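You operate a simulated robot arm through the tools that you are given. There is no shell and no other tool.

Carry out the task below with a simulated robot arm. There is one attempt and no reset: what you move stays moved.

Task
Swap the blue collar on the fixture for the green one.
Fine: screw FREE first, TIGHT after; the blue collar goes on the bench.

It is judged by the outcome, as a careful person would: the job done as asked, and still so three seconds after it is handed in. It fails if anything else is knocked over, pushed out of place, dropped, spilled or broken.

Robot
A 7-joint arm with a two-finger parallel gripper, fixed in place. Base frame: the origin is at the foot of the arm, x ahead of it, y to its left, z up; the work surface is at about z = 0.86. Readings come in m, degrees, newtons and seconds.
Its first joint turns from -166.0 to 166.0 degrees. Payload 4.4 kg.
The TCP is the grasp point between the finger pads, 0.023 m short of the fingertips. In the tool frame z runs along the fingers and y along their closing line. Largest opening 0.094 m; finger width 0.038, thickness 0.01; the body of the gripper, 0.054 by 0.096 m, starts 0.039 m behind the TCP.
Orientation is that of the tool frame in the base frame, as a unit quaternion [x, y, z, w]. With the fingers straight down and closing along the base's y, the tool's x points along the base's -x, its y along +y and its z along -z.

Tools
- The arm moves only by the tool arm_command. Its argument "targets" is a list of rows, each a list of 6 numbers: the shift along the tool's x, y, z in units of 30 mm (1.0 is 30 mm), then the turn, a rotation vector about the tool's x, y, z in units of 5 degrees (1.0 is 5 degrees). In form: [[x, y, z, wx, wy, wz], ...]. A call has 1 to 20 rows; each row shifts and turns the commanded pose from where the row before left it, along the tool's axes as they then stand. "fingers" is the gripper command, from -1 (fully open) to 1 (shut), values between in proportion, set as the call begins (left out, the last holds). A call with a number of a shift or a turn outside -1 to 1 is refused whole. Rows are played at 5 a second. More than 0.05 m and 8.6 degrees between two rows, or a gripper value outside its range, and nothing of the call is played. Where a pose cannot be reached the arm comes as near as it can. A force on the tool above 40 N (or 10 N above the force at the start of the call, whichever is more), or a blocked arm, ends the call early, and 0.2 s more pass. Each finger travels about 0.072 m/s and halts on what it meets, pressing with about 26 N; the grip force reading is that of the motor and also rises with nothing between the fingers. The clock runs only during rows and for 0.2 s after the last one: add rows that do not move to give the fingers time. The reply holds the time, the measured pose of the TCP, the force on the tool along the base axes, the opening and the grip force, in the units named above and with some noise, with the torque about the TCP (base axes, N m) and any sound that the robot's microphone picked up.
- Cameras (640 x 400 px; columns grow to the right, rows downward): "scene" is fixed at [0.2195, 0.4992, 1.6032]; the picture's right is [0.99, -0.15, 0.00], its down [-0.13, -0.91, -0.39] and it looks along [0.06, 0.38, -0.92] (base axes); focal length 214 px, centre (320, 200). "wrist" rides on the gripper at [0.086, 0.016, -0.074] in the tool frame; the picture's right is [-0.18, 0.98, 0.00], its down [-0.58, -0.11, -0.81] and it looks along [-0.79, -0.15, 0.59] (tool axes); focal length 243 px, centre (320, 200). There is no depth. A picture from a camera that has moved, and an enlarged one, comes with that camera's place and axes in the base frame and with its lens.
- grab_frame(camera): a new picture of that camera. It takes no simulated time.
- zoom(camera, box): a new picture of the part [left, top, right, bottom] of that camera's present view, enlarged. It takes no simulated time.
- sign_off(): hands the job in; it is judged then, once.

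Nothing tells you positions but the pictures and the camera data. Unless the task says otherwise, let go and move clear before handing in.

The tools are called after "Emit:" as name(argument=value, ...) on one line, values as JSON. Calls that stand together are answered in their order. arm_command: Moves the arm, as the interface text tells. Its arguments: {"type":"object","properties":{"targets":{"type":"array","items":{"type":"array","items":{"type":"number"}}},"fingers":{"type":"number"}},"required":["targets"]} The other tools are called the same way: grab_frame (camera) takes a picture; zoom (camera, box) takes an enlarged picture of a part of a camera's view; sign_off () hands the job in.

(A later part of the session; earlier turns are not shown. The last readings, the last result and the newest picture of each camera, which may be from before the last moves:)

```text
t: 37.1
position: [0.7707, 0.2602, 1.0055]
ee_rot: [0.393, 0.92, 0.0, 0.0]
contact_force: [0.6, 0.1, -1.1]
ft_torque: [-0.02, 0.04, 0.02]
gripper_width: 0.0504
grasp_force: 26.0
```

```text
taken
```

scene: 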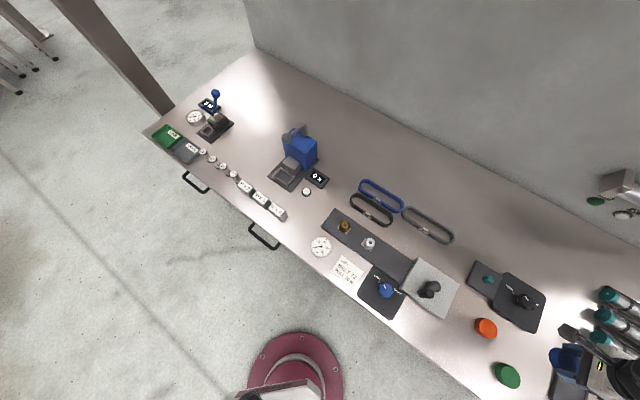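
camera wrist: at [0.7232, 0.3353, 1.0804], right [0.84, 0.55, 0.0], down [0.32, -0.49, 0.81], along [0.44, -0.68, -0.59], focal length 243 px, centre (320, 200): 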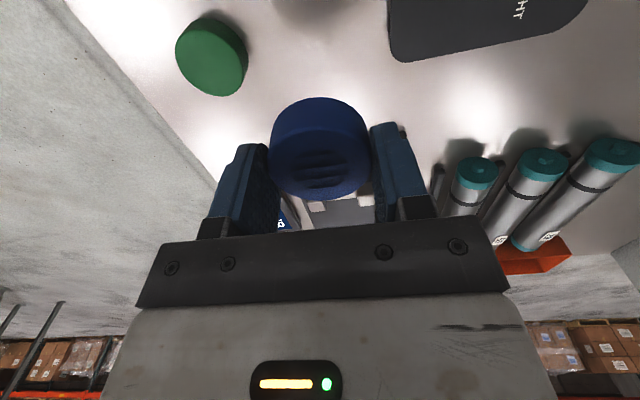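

The landing spot is clear of the green disc and the panel corner by about 30 mm each. I'll descend toward the bench.

Emit:
arm_command(targets=[[0, 0, 0.8, 0, 0, 0], [0, 0, 0.9, 0, 0, 0], [0, 0, 0.8, 0, 0, 0], [0, 0, 0.7, 0, 0, 0], [0, 0, 0.4, 0, 0, 0], [0, 0, 0, 0, 0, 0]])

Emit:
grab_frame(camera="wrist")

```text
t: 38.5
position: [0.7708, 0.2622, 0.8985]
ee_rot: [0.393, 0.919, 0.0, 0.0]
contact_force: [-0.5, 0.2, 0.0]
ft_torque: [0.02, 0.01, 0.01]
gripper_width: 0.0504
grasp_force: 25.9
```

```text
taken
camera wrist: at [0.7227, 0.3364, 0.9719], right [0.84, 0.55, 0.0], down [0.32, -0.49, 0.81], along [0.44, -0.68, -0.59], focal length 243 px, centre (320, 200)
```

wrist: 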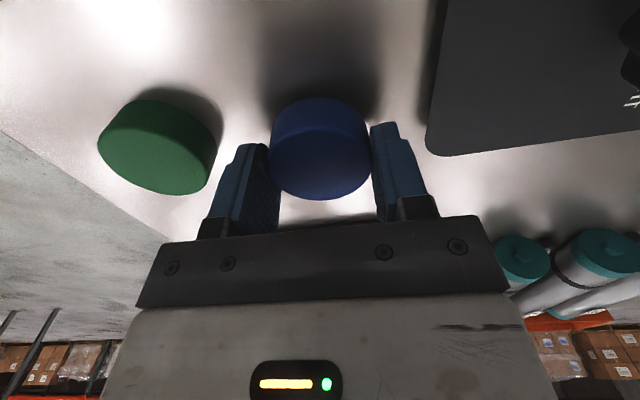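

Emit:
arm_command(targets=[[0, 0, 0.07, 0, 0, 0], [0, 0, 0.07, 0, 0, 0], [0, 0, 0, 0, 0, 0]])

Emit:
arm_command(targets=[[0, 0, 0.05, 0, 0, 0], [0, 0, 0, 0, 0, 0]])

Emit:
arm_command(targets=[[0, 0, 0.05, 0, 0, 0], [0, 0, 0, 0, 0, 0]])

```text
t: 39.3
position: [0.7706, 0.2615, 0.8933]
ee_rot: [0.393, 0.92, 0.0, 0.0]
contact_force: [-0.4, -0.3, -1.2]
ft_torque: [-0.02, -0.03, 0.02]
gripper_width: 0.0503
grasp_force: 26.0
```

```text
t: 39.9
position: [0.7716, 0.2624, 0.8913]
ee_rot: [0.393, 0.92, 0.0, 0.0]
contact_force: [0.6, -1.0, -0.4]
ft_torque: [0.04, 0.02, -0.03]
gripper_width: 0.0507
grasp_force: 25.8
```

```text
t: 40.5
position: [0.77, 0.2616, 0.8899]
ee_rot: [0.394, 0.919, 0.0, 0.0]
contact_force: [-0.6, -0.2, -0.1]
ft_torque: [-0.02, 0.01, 0.0]
gripper_width: 0.0505
grasp_force: 25.9
```

Emit:
arm_command(targets=[[0, 0, 0.05, 0, 0, 0], [0, 0, 0, 0, 0, 0]])

Emit:
arm_command(targets=[[0, 0, 0.05, 0, 0, 0], [0, 0, 0, 0, 0, 0]])

Emit:
zoom(camera="wrist", box=[220, 60, 420, 220])

```text
t: 41.1
position: [0.7695, 0.2616, 0.8896]
ee_rot: [0.394, 0.919, 0.0, 0.0]
contact_force: [1.2, 0.0, 2.7]
ft_torque: [0.1, -0.05, -0.01]
gripper_width: 0.0507
grasp_force: 26.4
```

```text
t: 41.7
position: [0.7703, 0.2606, 0.8887]
ee_rot: [0.393, 0.919, 0.0, 0.001]
contact_force: [-6.1, 0.9, 22.9]
ft_torque: [-0.11, 0.36, -0.02]
gripper_width: 0.0507
grasp_force: 25.9
```

```text
2.50 times, centred on (320, 140) of wrist
camera zoom: at [0.7227, 0.3359, 0.9632], right [0.84, 0.55, 0.0], down [0.32, -0.5, 0.81], along [0.44, -0.68, -0.59], focal length 606 px, centre (320, 350)
```

zoom: 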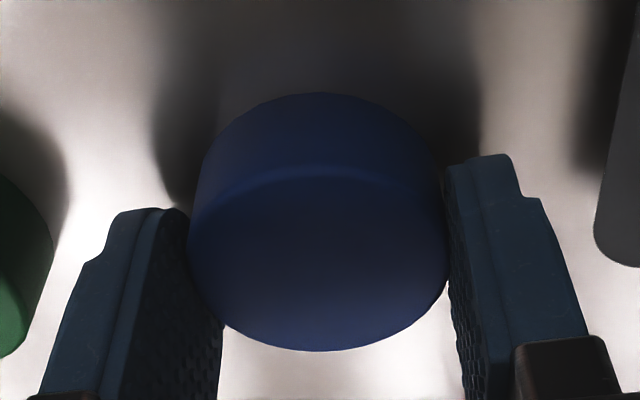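

Contact with the bench is confirmed (23 N). I'll ease the pressure, open partway and lift off.

Emit:
arm_command(targets=[[0, 0, -0.03, 0, 0, 0], [0, 0, 0, 0, 0, 0]])

Emit:
arm_command(targets=[[0, 0, 0, 0, 0, 0], [0, 0, 0, 0, 0, 0], [0, 0, 0, 0, 0, 0]], fingers=-0.36)

Emit:
arm_command(targets=[[0, 0, -0.3, 0, 0, 0], [0, 0, -0.6, 0, 0, 0], [0, 0, -0.9, 0, 0, 0], [0, 0, -0.9, 0, 0, 0], [0, 0, -0.9, 0, 0, 0], [0, 0, 0, 0, 0, 0]])

Emit:
grab_frame(camera="wrist")

```text
t: 42.3
position: [0.7696, 0.2608, 0.8889]
ee_rot: [0.393, 0.92, -0.001, 0.001]
contact_force: [4.7, 4.7, 17.2]
ft_torque: [0.06, -0.08, 0.0]
gripper_width: 0.0505
grasp_force: 25.9
```

```text
t: 43.1
position: [0.7694, 0.2612, 0.8892]
ee_rot: [0.393, 0.919, 0.0, 0.0]
contact_force: [0.8, 0.4, 0.2]
ft_torque: [0.02, 0.01, 0.01]
gripper_width: 0.0637
grasp_force: 0.0
```

```text
t: 44.5
position: [0.7712, 0.2611, 0.9973]
ee_rot: [0.393, 0.919, 0.0, 0.001]
contact_force: [-0.5, -0.1, -0.9]
ft_torque: [-0.03, 0.01, 0.01]
gripper_width: 0.0641
grasp_force: 0.1
```

```text
taken
camera wrist: at [0.7237, 0.3367, 1.0707], right [0.84, 0.55, 0.0], down [0.32, -0.49, 0.81], along [0.44, -0.68, -0.59], focal length 243 px, centre (320, 200)
```

wrist: 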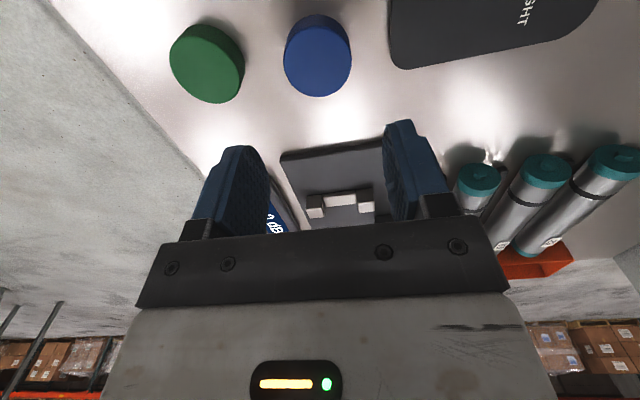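

The blue collar rests cleanly on the bench. Now I'll measure the green collar relative to it.

Emit:
zoom(camera="wrist", box=[160, 0, 360, 125])

```text
3.20 times, centred on (260, 62) of wrist
camera zoom: at [0.7237, 0.3367, 1.0707], right [0.84, 0.55, 0.0], down [0.32, -0.49, 0.81], along [0.44, -0.68, -0.59], focal length 776 px, centre (512, 640)
```

zoom: 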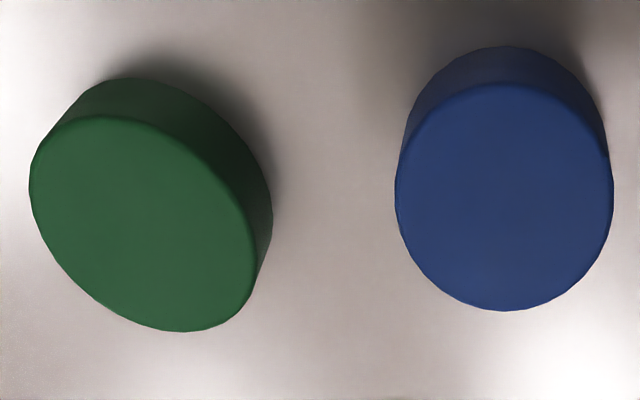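

The green collar is at about (0.703, 0.210), the same size as the blue. I'll shift over it with the fingers at their partial opening, since the blue collar is 85 mm away, and verify.

Emit:
arm_command(targets=[[0.107, -0.937, 0, 0, 0, 0], [0.107, -0.937, 0, 0, 0, 0], [0.107, -0.937, 0, 0, 0, 0], [0, 0, 0, 0, 0, 0]])

Emit:
grab_frame(camera="wrist")

Emit:
zoom(camera="wrist", box=[220, 0, 420, 125])

```text
t: 45.5
position: [0.7014, 0.2093, 0.9962]
ee_rot: [0.393, 0.92, -0.001, 0.0]
contact_force: [-0.2, 0.9, 0.0]
ft_torque: [-0.01, 0.01, 0.02]
gripper_width: 0.0638
grasp_force: 0.1
```

```text
taken
camera wrist: at [0.6548, 0.2836, 1.0703], right [0.84, 0.55, 0.0], down [0.32, -0.49, 0.81], along [0.44, -0.68, -0.59], focal length 243 px, centre (320, 200)
```

wrist: 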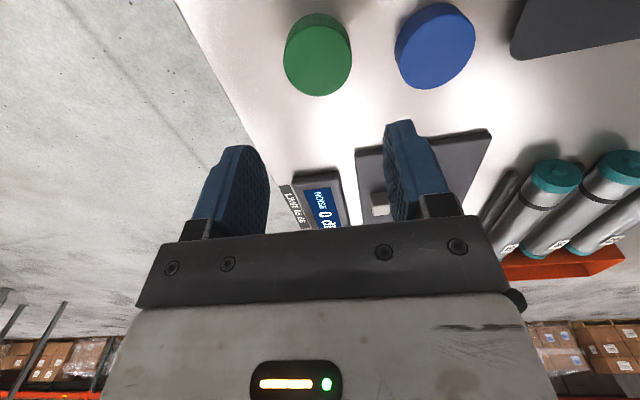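

```text
3.20 times, centred on (320, 62) of wrist
camera zoom: at [0.6548, 0.2836, 1.0703], right [0.84, 0.55, 0.0], down [0.32, -0.49, 0.81], along [0.44, -0.68, -0.59], focal length 776 px, centre (320, 640)
```

zoom: 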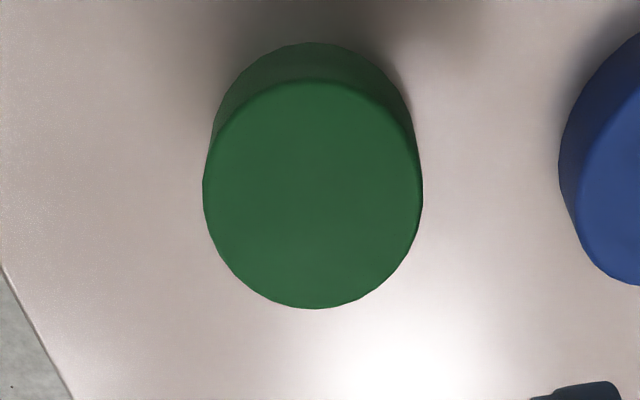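

The green collar now appears in exactly the place the blue did when it was under the gripper. I'll descend the same amount and grip it.

Emit:
arm_command(targets=[[0.017, 0, 0.9, 0, 0, 0], [0, 0, 0.9, 0, 0, 0], [0, 0, 0.9, 0, 0, 0], [0, 0, 0.5, 0, 0, 0], [0, 0, 0.2, 0, 0, 0], [0, 0, 0.18, 0, 0, 0], [0, 0, 0, 0, 0, 0]])

Emit:
zoom(camera="wrist", box=[180, 50, 460, 225])

```text
t: 47.1
position: [0.7025, 0.21, 0.8875]
ee_rot: [0.393, 0.919, -0.001, 0.0]
contact_force: [0.1, 0.4, -0.6]
ft_torque: [0.0, -0.02, 0.02]
gripper_width: 0.0638
grasp_force: 0.1
```

```text
2.29 times, centred on (320, 138) of wrist
camera zoom: at [0.6545, 0.284, 0.9627], right [0.84, 0.55, 0.0], down [0.32, -0.49, 0.81], along [0.44, -0.68, -0.59], focal length 555 px, centre (320, 343)
```

zoom: 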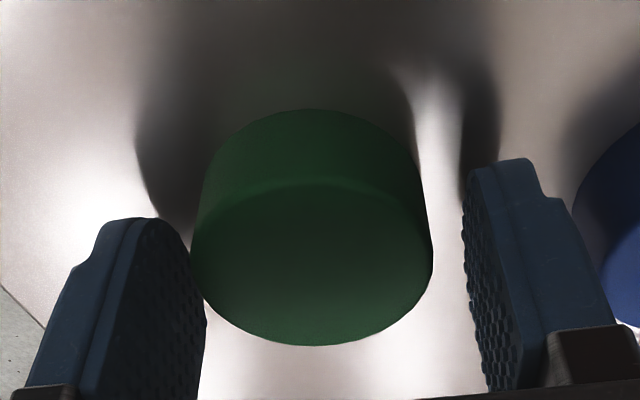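

The gripper is about 2 mm to the right of the green collar, so I'll trim that and then close on it.

Emit:
arm_command(targets=[[0.025, -0.06, 0, 0, 0, 0], [0, 0, 0, 0, 0, 0]])

Emit:
arm_command(targets=[[0, 0, 0, 0, 0, 0], [0, 0, 0, 0, 0, 0], [0, 0, 0, 0, 0, 0]], fingers=0.1)

Emit:
arm_command(targets=[[0, 0, 0, 0, 0, 0], [0, 0, 0, 0, 0, 0]], fingers=1)

Emit:
zoom(camera="wrist", box=[180, 50, 460, 225])

```text
t: 47.7
position: [0.6989, 0.2086, 0.8892]
ee_rot: [0.393, 0.919, 0.0, 0.0]
contact_force: [0.8, -0.1, 0.2]
ft_torque: [0.01, 0.0, 0.03]
gripper_width: 0.064
grasp_force: 0.0
```

```text
t: 48.5
position: [0.7006, 0.208, 0.8891]
ee_rot: [0.393, 0.92, 0.0, 0.0]
contact_force: [0.6, 0.2, -0.4]
ft_torque: [0.01, 0.0, 0.02]
gripper_width: 0.0504
grasp_force: 26.2
```

```text
t: 49.1
position: [0.6989, 0.2092, 0.8886]
ee_rot: [0.393, 0.919, 0.0, 0.0]
contact_force: [0.3, 1.0, 0.5]
ft_torque: [0.0, 0.0, 0.0]
gripper_width: 0.0502
grasp_force: 25.7
```

```text
2.29 times, centred on (320, 138) of wrist
camera zoom: at [0.6524, 0.2834, 0.9633], right [0.84, 0.55, 0.0], down [0.32, -0.49, 0.81], along [0.44, -0.68, -0.59], focal length 555 px, centre (320, 343)
```

zoom: 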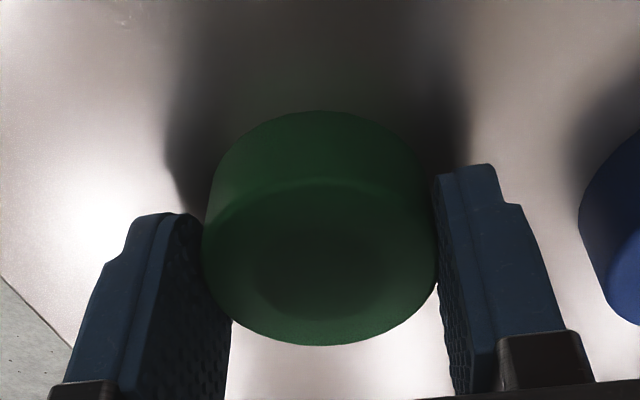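

The green collar is gripped at 50.3 mm. I'll lift it and carry it back by the reverse displacement to above the spigot.

Emit:
arm_command(targets=[[0, 0, -0.4, 0, 0, 0], [0, 0, -0.8, 0, 0, 0], [0, 0, -0.9, 0, 0, 0], [0, 0, -0.9, 0, 0, 0], [0, 0, -0.9, 0, 0, 0], [0, 0, 0, 0, 0, 0], [0.5251, 0.7577, 0, 0, 0, 0], [0.5251, 0.7577, 0, 0, 0, 0], [0.5251, 0.7577, 0, 0, 0, 0], [0.5251, 0.7577, 0, 0, 0, 0], [0.5251, 0.7577, 0, 0, 0, 0], [0.5251, 0.7577, 0, 0, 0, 0], [0.5251, 0.7577, 0, 0, 0, 0], [0.5251, 0.7577, 0, 0, 0, 0], [0.5251, 0.7577, 0, 0, 0, 0], [0, 0, 0, 0, 0, 0]])

Emit:
grab_frame(camera="wrist")

Emit:
grab_frame(camera="scene")

Emit:
zoom(camera="wrist", box=[220, 0, 420, 125])

```text
t: 52.5
position: [0.7492, 0.4543, 1.0073]
ee_rot: [0.393, 0.92, -0.001, 0.0]
contact_force: [-0.6, -0.8, -0.2]
ft_torque: [-0.02, 0.03, -0.03]
gripper_width: 0.0505
grasp_force: 26.1
```

```text
taken
camera wrist: at [0.7023, 0.5282, 1.0817], right [0.84, 0.55, 0.0], down [0.32, -0.49, 0.81], along [0.44, -0.68, -0.59], focal length 243 px, centre (320, 200)
```

wrist: 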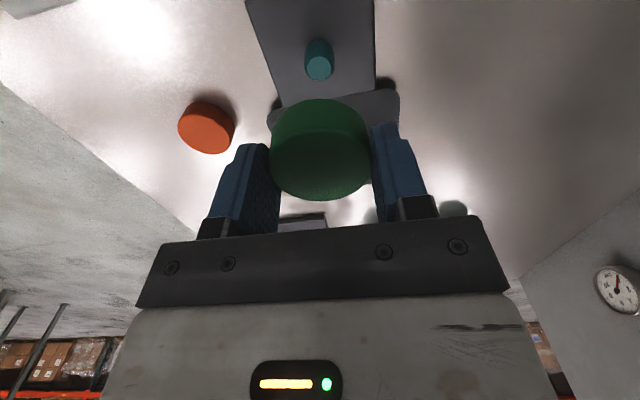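

```text
taken
```

scene: 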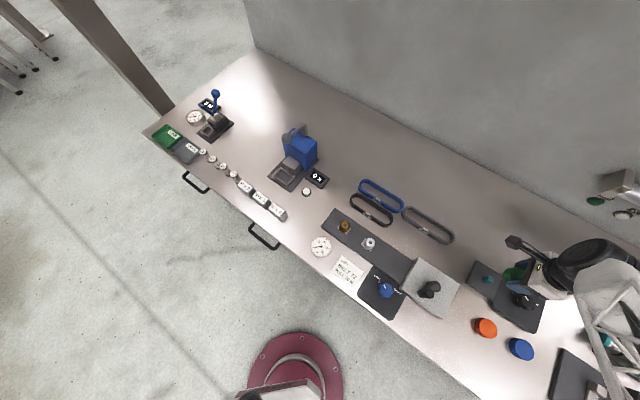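

```text
3.20 times, centred on (320, 62) of wrist
camera zoom: at [0.7023, 0.5282, 1.0817], right [0.84, 0.55, 0.0], down [0.32, -0.49, 0.81], along [0.44, -0.68, -0.59], focal length 776 px, centre (320, 640)
```

zoom: 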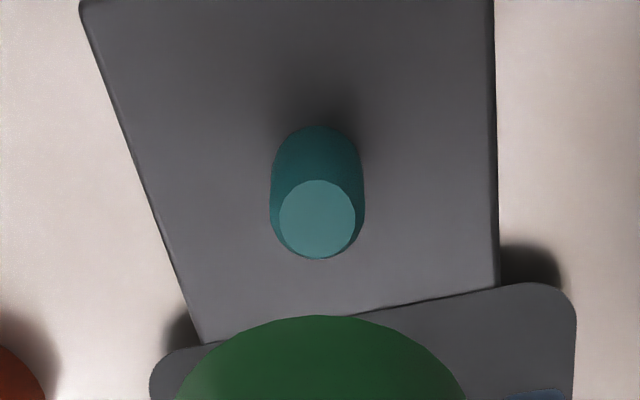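

The spigot sits exactly where it appeared when the blue came off, and its chamfered top will help. I'll descend to just above the spigot and then go slowly.

Emit:
arm_command(targets=[[0, 0, 0.7, 0, 0, 0], [0, 0, 0.8, 0, 0, 0], [0, 0, 0.7, 0, 0, 0], [0, 0, 0.35, 0, 0, 0], [0, 0, 0, 0, 0, 0]])

Emit:
zoom(camera="wrist", box=[180, 0, 460, 225])

Emit:
zoom(camera="scene", box=[435, 240, 555, 315])

```text
t: 53.7
position: [0.7492, 0.4521, 0.9302]
ee_rot: [0.393, 0.919, 0.0, 0.0]
contact_force: [-0.1, -0.1, 0.0]
ft_torque: [-0.01, -0.02, 0.03]
gripper_width: 0.0502
grasp_force: 26.0
```

```text
1.78 times, centred on (320, 112) of wrist
camera zoom: at [0.7022, 0.5271, 1.0047], right [0.84, 0.55, 0.0], down [0.32, -0.49, 0.81], along [0.44, -0.68, -0.59], focal length 431 px, centre (320, 356)
```

zoom: 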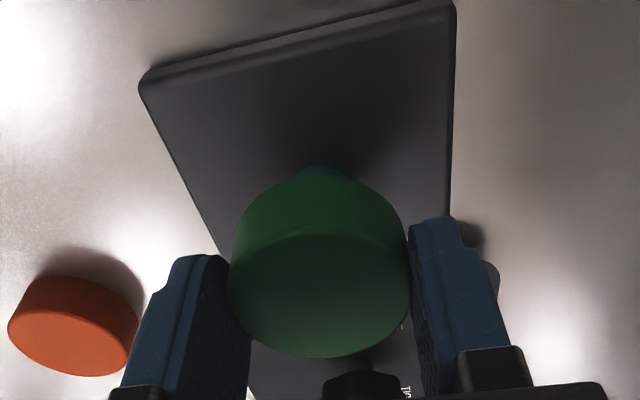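

```text
5.33 times, centred on (495, 278) of scene
camera zoom: at [0.2195, 0.4992, 1.6032], right [0.99, -0.15, 0.0], down [-0.13, -0.91, -0.39], along [0.06, 0.38, -0.92], focal length 1144 px, centre (-613, -213)
```

zoom: 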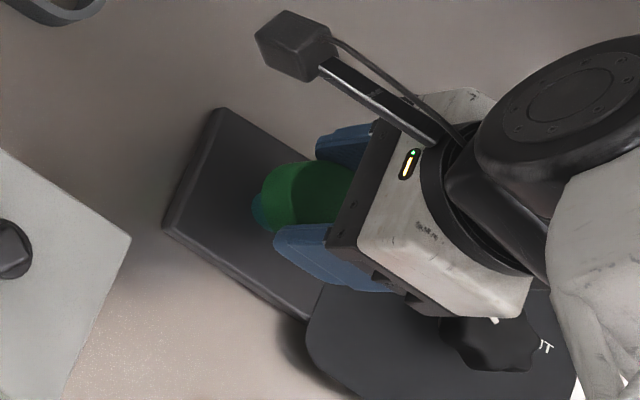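

Aligned and just above the spigot. I'll lower in small increments, watching the force.

Emit:
arm_command(targets=[[0, 0, 0.1, 0, 0, 0], [0, 0, 0.1, 0, 0, 0], [0, 0, 0.05, 0, 0, 0], [0, 0, 0, 0, 0, 0]])

Emit:
arm_command(targets=[[0, 0, 0.05, 0, 0, 0], [0, 0, 0.05, 0, 0, 0], [0, 0, 0, 0, 0, 0]])

```text
t: 54.7
position: [0.7498, 0.4522, 0.9226]
ee_rot: [0.393, 0.92, 0.0, 0.0]
contact_force: [-1.2, -0.5, -0.7]
ft_torque: [-0.01, -0.03, 0.02]
gripper_width: 0.0502
grasp_force: 25.3
```

```text
t: 55.5
position: [0.7497, 0.4529, 0.9196]
ee_rot: [0.393, 0.92, 0.0, 0.0]
contact_force: [-0.8, 0.6, -0.4]
ft_torque: [-0.01, -0.02, 0.0]
gripper_width: 0.0504
grasp_force: 26.2
```

No contact at a height below the spigot top, so it's sliding on. Continuing down.

Emit:
arm_command(targets=[[0, 0, 0.1, 0, 0, 0], [0, 0, 0.1, 0, 0, 0], [0, 0, 0.1, 0, 0, 0], [0, 0, 0.1, 0, 0, 0], [0, 0, 0, 0, 0, 0]])

Emit:
arm_command(targets=[[0, 0, 0.05, 0, 0, 0], [0, 0, 0.05, 0, 0, 0], [0, 0, 0.05, 0, 0, 0], [0, 0, 0, 0, 0, 0]])

Emit:
arm_command(targets=[[0, 0, 0.05, 0, 0, 0], [0, 0, 0, 0, 0, 0]])

Emit:
zoom(camera="wrist", box=[180, 50, 460, 225])

```text
t: 56.7
position: [0.7492, 0.4518, 0.9072]
ee_rot: [0.393, 0.919, 0.0, 0.0]
contact_force: [-0.1, -0.3, -0.4]
ft_torque: [-0.01, 0.03, -0.01]
gripper_width: 0.0505
grasp_force: 26.2
```

```text
t: 57.7
position: [0.75, 0.4528, 0.9032]
ee_rot: [0.393, 0.919, 0.0, 0.0]
contact_force: [0.3, 0.4, -0.7]
ft_torque: [-0.04, 0.01, 0.02]
gripper_width: 0.0507
grasp_force: 25.6
```

```text
t: 58.3
position: [0.7497, 0.452, 0.9009]
ee_rot: [0.393, 0.919, 0.0, -0.001]
contact_force: [-0.2, -0.6, -1.3]
ft_torque: [0.0, -0.03, 0.0]
gripper_width: 0.0504
grasp_force: 25.7
```

```text
2.29 times, centred on (320, 138) of wrist
camera zoom: at [0.7024, 0.5273, 0.9757], right [0.84, 0.55, 0.0], down [0.32, -0.49, 0.81], along [0.44, -0.68, -0.59], focal length 555 px, centre (320, 343)
```

zoom: 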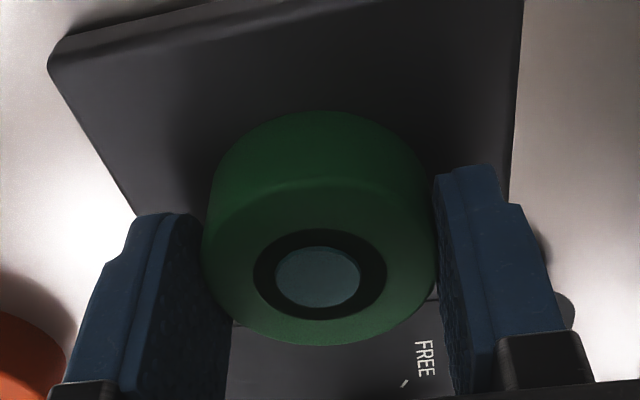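

The collar is nearly down with no side force. I see a dark ring around the spigot, so I'll take a closer look.

Emit:
zoom(camera="wrist", box=[260, 95, 380, 215])

Emit:
zoom(camera="scene", box=[465, 255, 515, 295])

Emit:
zoom(camera="scene", box=[465, 310, 545, 370])

```text
3.33 times, centred on (320, 155) of wrist
camera zoom: at [0.7024, 0.5273, 0.9757], right [0.84, 0.55, 0.0], down [0.32, -0.49, 0.81], along [0.44, -0.68, -0.59], focal length 809 px, centre (320, 350)
```

zoom: 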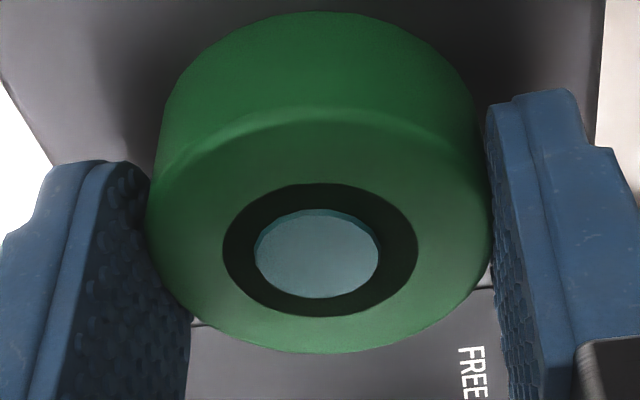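

```text
10.00 times, centred on (490, 275) of scene
camera zoom: at [0.2195, 0.4992, 1.6032], right [0.99, -0.15, 0.0], down [-0.13, -0.91, -0.39], along [0.06, 0.38, -0.92], focal length 2145 px, centre (-1380, -550)
```

zoom: 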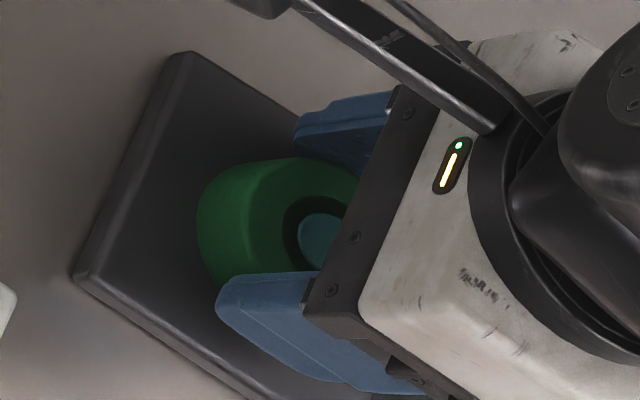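

```text
6.67 times, centred on (505, 340) of scene
camera zoom: at [0.2195, 0.4992, 1.6032], right [0.99, -0.15, 0.0], down [-0.13, -0.91, -0.39], along [0.06, 0.38, -0.92], focal length 1430 px, centre (-913, -733)
```

zoom: 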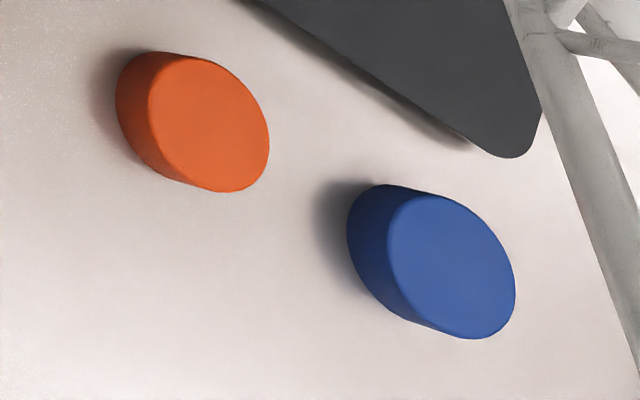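

The green collar surrounds the spigot concentrically. I'll keep lowering in ~1 mm steps until it seats on the plate.

Emit:
arm_command(targets=[[0, 0, 0.03, 0, 0, 0], [0, 0, 0, 0, 0, 0]])

Emit:
arm_command(targets=[[0, 0, 0.03, 0, 0, 0], [0, 0, 0, 0, 0, 0]])

Emit:
arm_command(targets=[[0, 0, 0.03, 0, 0, 0], [0, 0, 0, 0, 0, 0]])

```text
t: 58.9
position: [0.7502, 0.4528, 0.9014]
ee_rot: [0.392, 0.92, 0.0, 0.0]
contact_force: [1.8, -0.3, 6.6]
ft_torque: [-0.01, -0.03, 0.02]
gripper_width: 0.0506
grasp_force: 25.6
```

```text
t: 59.5
position: [0.7494, 0.4528, 0.9008]
ee_rot: [0.393, 0.92, 0.0, 0.001]
contact_force: [1.9, 5.2, 16.1]
ft_torque: [0.01, 0.08, -0.05]
gripper_width: 0.0505
grasp_force: 26.2
```

```text
t: 60.1
position: [0.7504, 0.4532, 0.9004]
ee_rot: [0.394, 0.919, 0.001, 0.002]
contact_force: [5.3, 4.1, 24.6]
ft_torque: [-0.06, 0.04, -0.05]
gripper_width: 0.0503
grasp_force: 25.9
```

Seated at the same height the blue collar was. I'll ease off, release, and lift clear.

Emit:
arm_command(targets=[[0, 0, -0.05, 0, 0, 0], [0, 0, 0, 0, 0, 0]])

Emit:
arm_command(targets=[[0, 0, 0, 0, 0, 0], [0, 0, 0, 0, 0, 0], [0, 0, 0, 0, 0, 0]], fingers=-0.5)

Emit:
arm_command(targets=[[0, 0, -0.3, 0, 0, 0], [0, 0, -0.6, 0, 0, 0], [0, 0, -0.9, 0, 0, 0], [0, 0, -0.9, 0, 0, 0], [0, 0, -0.9, 0, 0, 0], [0, 0, 0, 0, 0, 0]])

Emit:
grab_frame(camera="wrist")

Emit:
zoom(camera="wrist", box=[220, 0, 420, 125])

Emit:
zoom(camera="scene", box=[435, 240, 555, 315])

```text
t: 60.7
position: [0.7492, 0.4522, 0.8988]
ee_rot: [0.394, 0.919, -0.001, 0.0]
contact_force: [3.4, -1.0, 8.3]
ft_torque: [0.09, -0.22, -0.06]
gripper_width: 0.0501
grasp_force: 26.2
```

```text
t: 61.5
position: [0.7499, 0.4524, 0.899]
ee_rot: [0.394, 0.919, 0.0, 0.0]
contact_force: [-0.4, 0.1, 0.0]
ft_torque: [0.01, 0.0, 0.01]
gripper_width: 0.0705
grasp_force: 0.1
```

```text
t: 62.9
position: [0.7484, 0.4521, 1.0082]
ee_rot: [0.393, 0.92, -0.001, -0.001]
contact_force: [0.6, 0.3, 0.0]
ft_torque: [0.01, -0.03, 0.03]
gripper_width: 0.0706
grasp_force: 0.1
```

```text
taken
camera wrist: at [0.7011, 0.5269, 1.0835], right [0.84, 0.55, 0.0], down [0.32, -0.49, 0.81], along [0.44, -0.68, -0.59], focal length 243 px, centre (320, 200)
```

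wrist: 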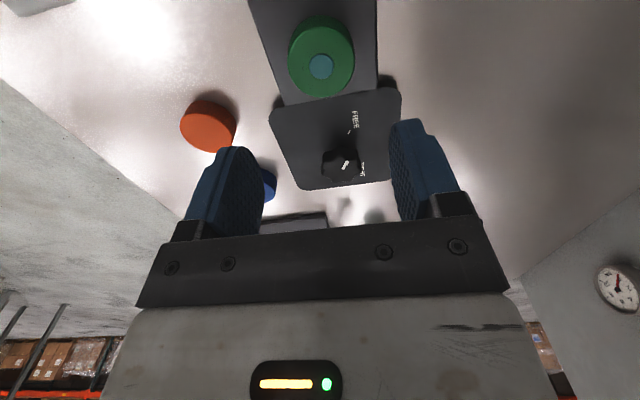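

```text
3.20 times, centred on (320, 62) of wrist
camera zoom: at [0.7011, 0.5269, 1.0835], right [0.84, 0.55, 0.0], down [0.32, -0.49, 0.81], along [0.44, -0.68, -0.59], focal length 776 px, centre (320, 640)
```

zoom: 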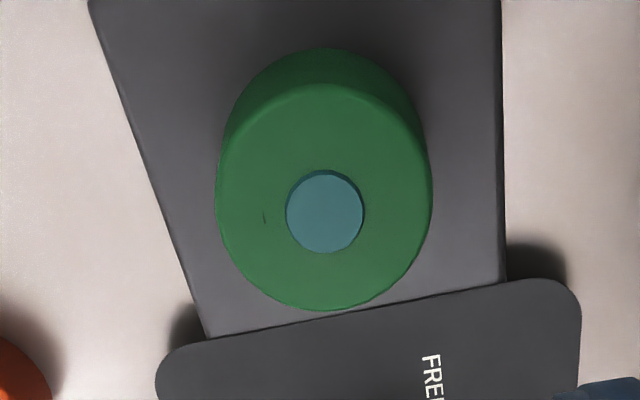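

```text
5.33 times, centred on (495, 278) of scene
camera zoom: at [0.2195, 0.4992, 1.6032], right [0.99, -0.15, 0.0], down [-0.13, -0.91, -0.39], along [0.06, 0.38, -0.92], focal length 1144 px, centre (-613, -213)
```

zoom: 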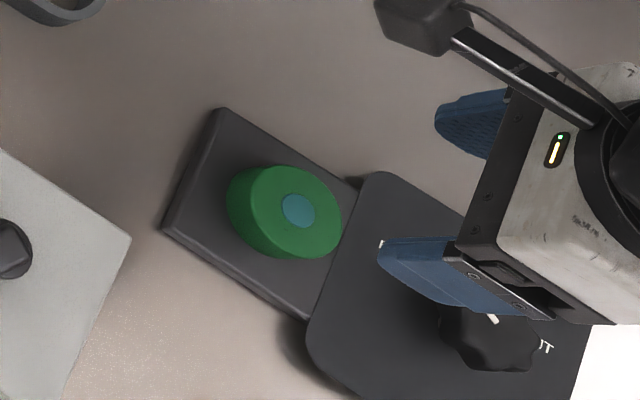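

The green collar is seated just as the blue was, with the spigot flush. Next comes tightening. I'll go above the knob and turn the wrist back to the yaw where I left it at FREE.

Emit:
arm_command(targets=[[-0.8725, 0.02, 0, 0, 0, 0], [-0.8725, 0.02, 0, 0, 0, 0], [-0.8725, 0.02, 0, 0, 0, 0], [-0.8725, 0.02, 0, 0, 0, 0], [0, 0, 0, 0, 0, -0.997], [0, 0, 0, 0, 0, -0.997], [0, 0, 0, 0, 0, -0.997], [0, 0, 0, 0, 0, -0.997], [0, 0, 0, 0, 0, -0.997], [0, 0, 0, 0, 0, -0.997], [0, 0, 0, 0, 0, -0.997], [0, 0, 0, 0, 0, -0.997], [0, 0, 0, 0, 0, -0.997], [0, 0, 0, 0, 0, -0.997], [0, 0, 0, 0, 0, -0.997], [0, 0, 0, 0, 0, -0.997]])

Emit:
arm_command(targets=[[0, 0, 0, 0, 0, -0.997], [0, 0, 0, 0, 0, -0.997], [0, 0, 0, 0, 0, -0.997], [0, 0, 0, 0, 0, -0.997], [0, 0, 0, 0, 0, -0.997], [0, 0, 0, 0, 0, -0.997], [0, 0, 0, 0, 0, -0.997], [0, 0, 0, 0, 0, -0.997], [0, 0, 0, 0, 0, -0.997], [0, 0, 0, 0, 0, -0.997], [0, 0, 0, 0, 0, -0.997], [0, 0, 0, 0, 0, -0.997], [0, 0, 0, 0, 0, 0]])

Emit:
grab_frame(camera="wrist")

Emit:
zoom(camera="wrist", box=[240, 0, 400, 100])

```text
t: 66.3
position: [0.8251, 0.379, 1.008]
ee_rot: [-0.118, 0.993, 0.0, 0.0]
contact_force: [0.5, 0.5, 0.4]
ft_torque: [-0.04, -0.04, 0.0]
gripper_width: 0.0705
grasp_force: 0.1
```

```text
t: 69.1
position: [0.8237, 0.3788, 1.0089]
ee_rot: [-0.599, 0.801, 0.0, 0.0]
contact_force: [-1.0, -0.5, 0.2]
ft_torque: [0.01, 0.01, 0.0]
gripper_width: 0.0705
grasp_force: 0.1
```

```text
taken
camera wrist: at [0.7838, 0.3015, 1.0825], right [-0.89, 0.46, 0.0], down [0.27, 0.53, 0.81], along [0.37, 0.72, -0.59], focal length 243 px, centre (320, 200)
```

wrist: 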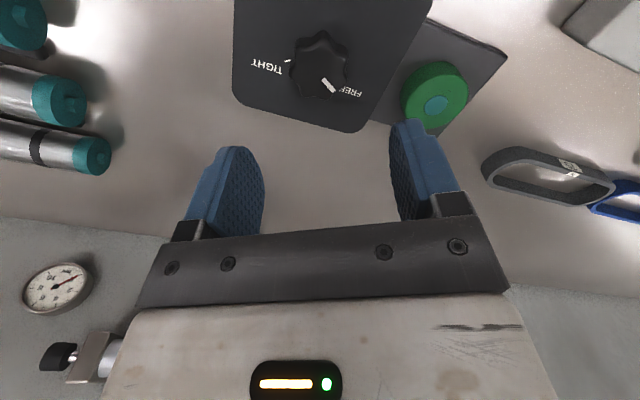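

```text
4.00 times, centred on (320, 50) of wrist
camera zoom: at [0.7838, 0.3015, 1.0825], right [-0.89, 0.46, 0.0], down [0.27, 0.53, 0.81], along [0.37, 0.72, -0.59], focal length 970 px, centre (320, 800)
```

zoom: 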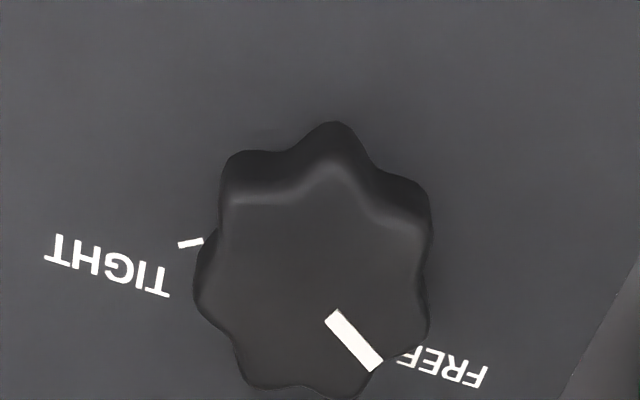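

The view shows the knob about 1.5 mm toward the left finger and slightly closer. I'll trim that, descend and close gently.

Emit:
arm_command(targets=[[0.02, -0.05, 0.9, 0, 0, 0], [0, 0, 0.9, 0, 0, 0], [0, 0, 0.9, 0, 0, 0], [0, 0, 0.5, 0, 0, 0], [0, 0, 0.3, 0, 0, 0], [0, 0, 0, 0, 0, 0]])

Emit:
arm_command(targets=[[0, 0, 0, 0, 0, 0], [0, 0, 0, 0, 0, 0], [0, 0, 0, 0, 0, 0], [0, 0, 0, 0, 0, 0]], fingers=0.2)

Emit:
zoom(camera="wrist", box=[220, 70, 420, 230])

```text
t: 70.5
position: [0.8255, 0.3773, 0.9022]
ee_rot: [-0.599, 0.801, 0.0, 0.001]
contact_force: [0.4, 0.1, -0.4]
ft_torque: [-0.01, -0.03, 0.01]
gripper_width: 0.0708
grasp_force: 0.1
```

```text
t: 71.5
position: [0.8264, 0.3771, 0.9021]
ee_rot: [-0.598, 0.801, 0.0, -0.001]
contact_force: [-18.1, 5.2, 2.7]
ft_torque: [-0.07, 0.28, -0.02]
gripper_width: 0.0458
grasp_force: 9.1
```

```text
2.50 times, centred on (320, 150) of wrist
camera zoom: at [0.7858, 0.3001, 0.9767], right [-0.89, 0.46, 0.0], down [0.27, 0.53, 0.81], along [0.37, 0.72, -0.59], focal length 606 px, centre (320, 325)
```

zoom: 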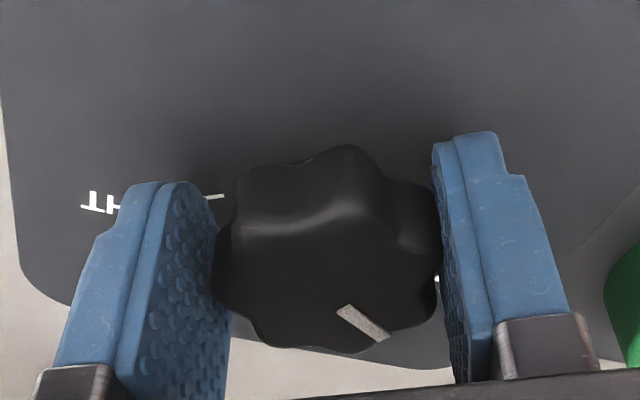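

The right finger touched first, so I'll undo the lateral trim and complete the grip.

Emit:
arm_command(targets=[[0, 0.03, 0, 0, 0, 0], [0, 0, 0, 0, 0, 0], [0, 0, 0, 0, 0, 0]])

Emit:
arm_command(targets=[[0, 0.02, 0, 0, 0, 0], [0, 0, 0, 0, 0, 0], [0, 0, 0, 0, 0, 0]])

```text
t: 72.3
position: [0.8243, 0.3796, 0.9018]
ee_rot: [-0.598, 0.801, 0.0, -0.001]
contact_force: [-14.2, 1.7, -2.4]
ft_torque: [0.01, -0.04, 0.03]
gripper_width: 0.0436
grasp_force: 6.1
```

```text
t: 73.1
position: [0.8224, 0.3778, 0.9024]
ee_rot: [-0.598, 0.802, 0.0, 0.0]
contact_force: [3.9, 2.4, -12.6]
ft_torque: [0.18, 0.1, 0.0]
gripper_width: 0.0424
grasp_force: 44.8
```

The knob is gripped and centred with low side force. Turning clockwise toward TIGHT, first 20°.

Emit:
arm_command(targets=[[0, 0, 0, 0, 0, 0], [0, 0, 0, 0, 0, 1], [0, 0, 0, 0, 0, 1], [0, 0, 0, 0, 0, 1], [0, 0, 0, 0, 0, 1], [0, 0, 0, 0, 0, 0]], fingers=1)

Emit:
zoom(camera="wrist", box=[220, 70, 420, 230])

```text
t: 74.5
position: [0.8238, 0.3779, 0.9018]
ee_rot: [-0.449, 0.893, -0.001, 0.0]
contact_force: [11.7, 6.4, -16.3]
ft_torque: [-0.18, 0.53, -0.02]
gripper_width: 0.0424
grasp_force: 45.2
```

```text
2.50 times, centred on (320, 150) of wrist
camera zoom: at [0.7597, 0.3192, 0.9769], right [-0.68, 0.73, 0.0], down [0.43, 0.4, 0.81], along [0.59, 0.55, -0.59], focal length 606 px, centre (320, 325)
```

zoom: 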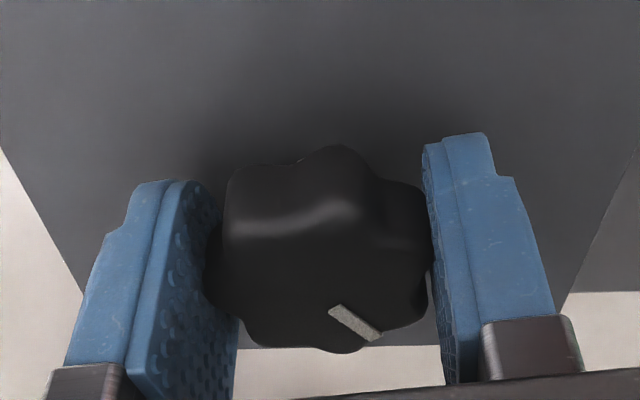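

Emit:
arm_command(targets=[[-0.015, -0.01, 0, 0, 0, 0], [0, 0, 0, 0, 0, 1], [0, 0, 0, 0, 0, 1], [0, 0, 0, 0, 0, 1], [0, 0, 0, 0, 0, 1], [0, 0, 0, 0, 0, 0]])

```text
t: 75.9
position: [0.8235, 0.3788, 0.9026]
ee_rot: [-0.287, 0.958, 0.0, 0.0]
contact_force: [-20.7, -15.2, -0.2]
ft_torque: [-0.15, 0.57, 0.01]
gripper_width: 0.0424
grasp_force: 45.0
```

Emit:
arm_command(targets=[[0.03, 0, 0, 0, 0, 0], [0, 0, 0, 0, 0, 0]])

Emit:
arm_command(targets=[[0, 0, 0, 0, 0, 1], [0, 0, 0, 0, 0, 1], [0, 0, 0, 0, 0, 1], [0, 0, 0, 0, 0, 1], [0, 0, 0, 0, 0, 0]])

Emit:
zoom(camera="wrist", box=[220, 70, 420, 230])

```text
t: 76.5
position: [0.823, 0.378, 0.9029]
ee_rot: [-0.288, 0.958, 0.0, 0.0]
contact_force: [-9.1, -7.7, -4.3]
ft_torque: [-0.22, 0.96, 0.0]
gripper_width: 0.0422
grasp_force: 44.6
```

```text
t: 77.7
position: [0.8232, 0.3782, 0.9024]
ee_rot: [-0.117, 0.993, 0.0, 0.001]
contact_force: [27.5, 12.3, -14.8]
ft_torque: [0.14, -0.34, -0.03]
gripper_width: 0.0422
grasp_force: 44.9
```

```text
2.50 times, centred on (320, 150) of wrist
camera zoom: at [0.7362, 0.3748, 0.9768], right [-0.05, 1.0, 0.0], down [0.59, 0.03, 0.81], along [0.81, 0.04, -0.59], focal length 606 px, centre (320, 325)
```

zoom: 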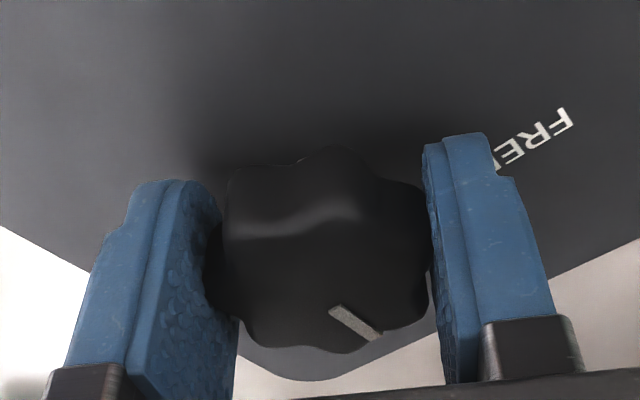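

Emit:
arm_command(targets=[[-0.035, 0.005, 0, 0, 0, 0], [0, 0, 0, 0, 0, 0]])

Emit:
arm_command(targets=[[0, 0, 0, 0, 0, 1], [0, 0, 0, 0, 0, 1], [0, 0, 0, 0, 0, 1], [0, 0, 0, 0, 0, 1], [0, 0, 0, 0, 0, 0]])

```text
t: 78.3
position: [0.8231, 0.3765, 0.9018]
ee_rot: [-0.118, 0.993, -0.002, -0.001]
contact_force: [-8.6, -0.7, -2.8]
ft_torque: [0.41, -0.28, -0.02]
gripper_width: 0.0425
grasp_force: 44.5
```

```text
t: 79.5
position: [0.8228, 0.378, 0.9025]
ee_rot: [0.058, 0.998, -0.001, 0.0]
contact_force: [-20.8, 5.7, -7.0]
ft_torque: [0.43, 0.05, 0.03]
gripper_width: 0.0423
grasp_force: 44.7
```

Emit:
arm_command(targets=[[0.02, 0, 0, 0, 0, 0], [0, 0, 0, 0, 0, 1], [0, 0, 0, 0, 0, 1], [0, 0, 0, 0, 0, 1], [0, 0, 0, 0, 0, 1], [0, 0, 0, 0, 0, 0]])

Emit:
zoom(camera="wrist", box=[220, 70, 420, 230])

```text
t: 80.9
position: [0.8238, 0.3796, 0.9028]
ee_rot: [0.23, 0.973, -0.001, -0.001]
contact_force: [-20.5, 12.1, -13.4]
ft_torque: [0.6, 0.29, 0.01]
gripper_width: 0.0425
grasp_force: 45.4
```

```text
2.50 times, centred on (320, 150) of wrist
camera zoom: at [0.7542, 0.4324, 0.9769], right [0.6, 0.8, 0.0], down [0.47, -0.36, 0.81], along [0.64, -0.49, -0.59], focal length 606 px, centre (320, 325)
```

zoom: 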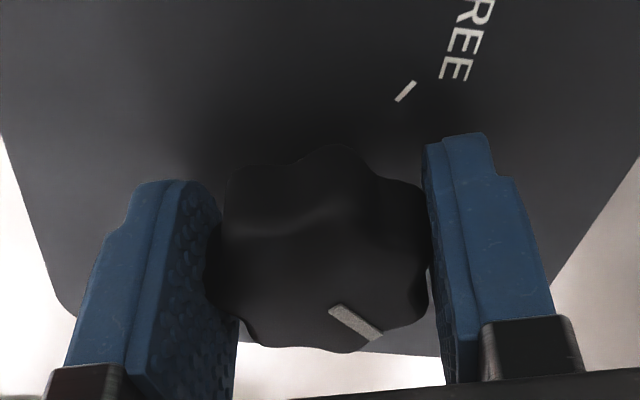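

About 100° turned, 20° to go. I'll trim and continue, watching for the stop.

Emit:
arm_command(targets=[[0.025, 0, 0, 0, 0, 0], [0, 0, 0, 0, 0, 1], [0, 0, 0, 0, 0, 1], [0, 0, 0, 0, 0, 1], [0, 0, 0, 0, 0, 0]])

Emit:
arm_command(targets=[[0, 0, 0, 0, 0, 0.5], [0, 0, 0, 0, 0, 0.5], [0, 0, 0, 0, 0, 0]])

Emit:
zoom(camera="wrist", box=[220, 70, 420, 230])

```text
t: 82.1
position: [0.8236, 0.3779, 0.9036]
ee_rot: [0.355, 0.935, -0.001, -0.001]
contact_force: [9.8, 2.5, -28.5]
ft_torque: [0.07, -0.44, -0.02]
gripper_width: 0.0423
grasp_force: 44.9
```

```text
t: 82.9
position: [0.824, 0.3781, 0.9027]
ee_rot: [0.396, 0.918, -0.002, -0.001]
contact_force: [16.0, 4.3, -33.0]
ft_torque: [0.14, -0.28, -0.05]
gripper_width: 0.0424
grasp_force: 45.5
```

```text
2.50 times, centred on (320, 150) of wrist
camera zoom: at [0.7766, 0.4532, 0.9769], right [0.84, 0.54, 0.0], down [0.32, -0.5, 0.81], along [0.44, -0.68, -0.59], focal length 606 px, centre (320, 325)
```

zoom: 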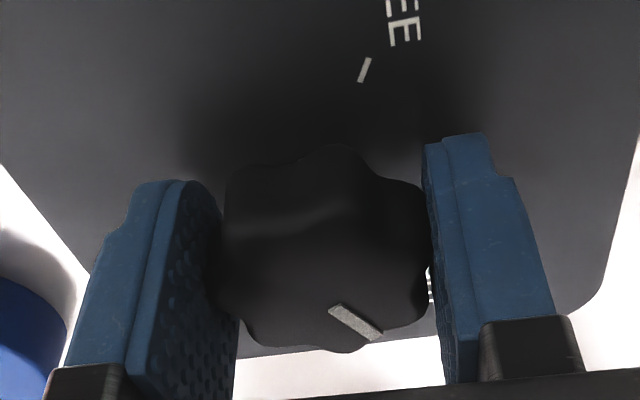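

The pointer is back to the TIGHT orientation. I'll relieve the vertical pull slightly and turn a few more degrees to feel for the stop.

Emit:
arm_command(targets=[[0, 0, 0.03, 0, 0, 0], [0, 0, 0, 0, 0, 0]])

Emit:
arm_command(targets=[[-0.01, 0, 0, 0, 0, 0.4], [0, 0, 0, 0, 0, 0.2], [0, 0, 0, 0, 0, 0]])

```text
t: 83.5
position: [0.824, 0.3787, 0.9025]
ee_rot: [0.395, 0.919, 0.0, 0.0]
contact_force: [5.1, 0.3, -15.8]
ft_torque: [0.48, 0.4, 0.02]
gripper_width: 0.0424
grasp_force: 44.9
```

```text
t: 84.3
position: [0.8245, 0.3781, 0.903]
ee_rot: [0.42, 0.907, 0.0, 0.0]
contact_force: [-10.6, -9.1, -0.6]
ft_torque: [-0.23, 0.12, 0.26]
gripper_width: 0.0421
grasp_force: 45.5
```

Resisting torque has appeared (+0.26 N·m), so the stop is being reached. I'll nudge a bit more to seat it firmly.

Emit:
arm_command(targets=[[0, 0, 0, 0, 0, 0.3], [0, 0, 0, 0, 0, 0]])

Emit:
zoom(camera="wrist", box=[220, 70, 420, 230])

```text
t: 84.9
position: [0.8233, 0.379, 0.9029]
ee_rot: [0.431, 0.902, 0.0, 0.0]
contact_force: [-3.8, -13.7, 4.0]
ft_torque: [-0.2, 0.15, 0.28]
gripper_width: 0.0418
grasp_force: 45.1
```

```text
2.50 times, centred on (320, 150) of wrist
camera zoom: at [0.7828, 0.4563, 0.9771], right [0.88, 0.47, 0.0], down [0.28, -0.52, 0.81], along [0.38, -0.71, -0.59], focal length 606 px, centre (320, 325)
```

zoom: 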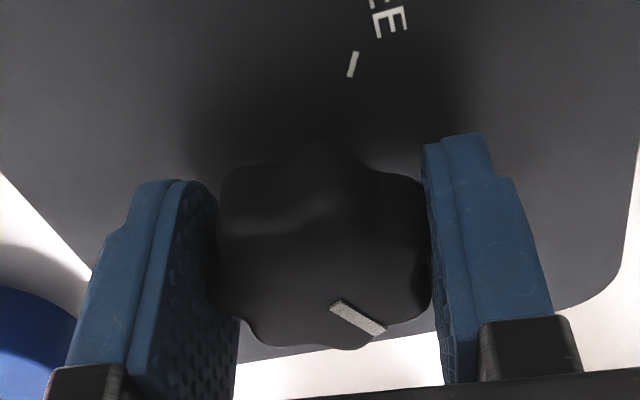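

The fingers are starting to slip on the knob, so it's against its TIGHT stop. I'll release, rise, and verify.

Emit:
arm_command(targets=[[0, 0, 0, 0, 0, 0], [0, 0, 0, 0, 0, 0], [0, 0, 0, 0, 0, 0]], fingers=-0.6)

Emit:
arm_command(targets=[[0, 0, -0.4, 0, 0, 0], [0, 0, -0.8, 0, 0, 0], [0, 0, -0.9, 0, 0, 0], [0, 0, -0.9, 0, 0, 0], [0, 0, -0.9, 0, 0, 0], [0, 0, 0, 0, 0, 0]])

Emit:
grab_frame(camera="wrist")

Emit:
zoom(camera="wrist", box=[220, 0, 420, 125])

Emit:
zoom(camera="scene", box=[435, 240, 555, 315])

```text
t: 85.7
position: [0.8239, 0.3776, 0.902]
ee_rot: [0.43, 0.903, 0.0, 0.001]
contact_force: [0.2, -0.1, 0.7]
ft_torque: [0.0, -0.01, -0.02]
gripper_width: 0.0754
grasp_force: 0.1
```

```text
t: 87.1
position: [0.8218, 0.3794, 1.0189]
ee_rot: [0.43, 0.903, 0.0, 0.0]
contact_force: [-1.1, -0.5, -0.3]
ft_torque: [0.03, 0.0, -0.02]
gripper_width: 0.0754
grasp_force: 0.1
```

```text
taken
camera wrist: at [0.7812, 0.4576, 1.0929], right [0.88, 0.47, 0.0], down [0.28, -0.52, 0.81], along [0.38, -0.71, -0.59], focal length 243 px, centre (320, 200)
```

wrist: 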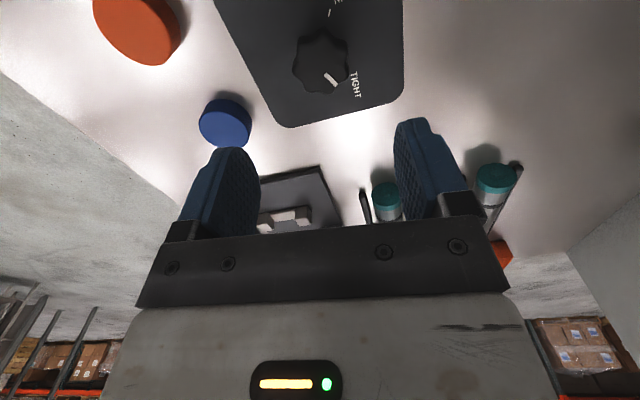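

```text
3.20 times, centred on (320, 62) of wrist
camera zoom: at [0.7812, 0.4576, 1.0929], right [0.88, 0.47, 0.0], down [0.28, -0.52, 0.81], along [0.38, -0.71, -0.59], focal length 776 px, centre (320, 640)
```

zoom: 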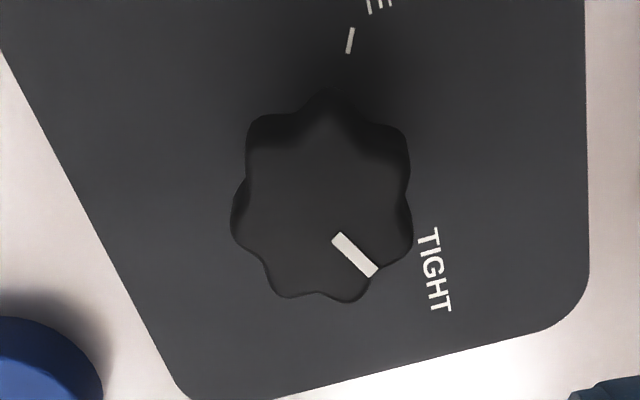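

```text
5.33 times, centred on (495, 278) of scene
camera zoom: at [0.2195, 0.4992, 1.6032], right [0.99, -0.15, 0.0], down [-0.13, -0.91, -0.39], along [0.06, 0.38, -0.92], focal length 1144 px, centre (-613, -213)
```

zoom: 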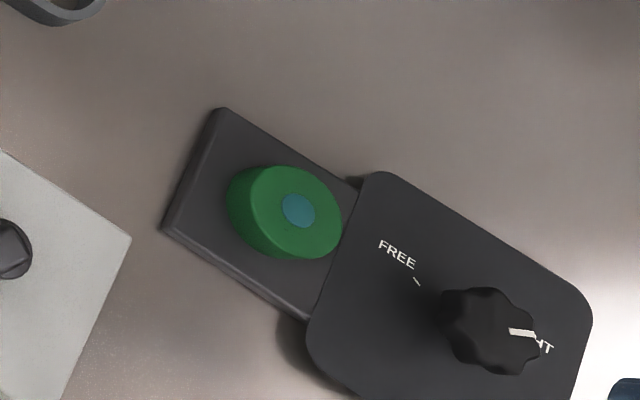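

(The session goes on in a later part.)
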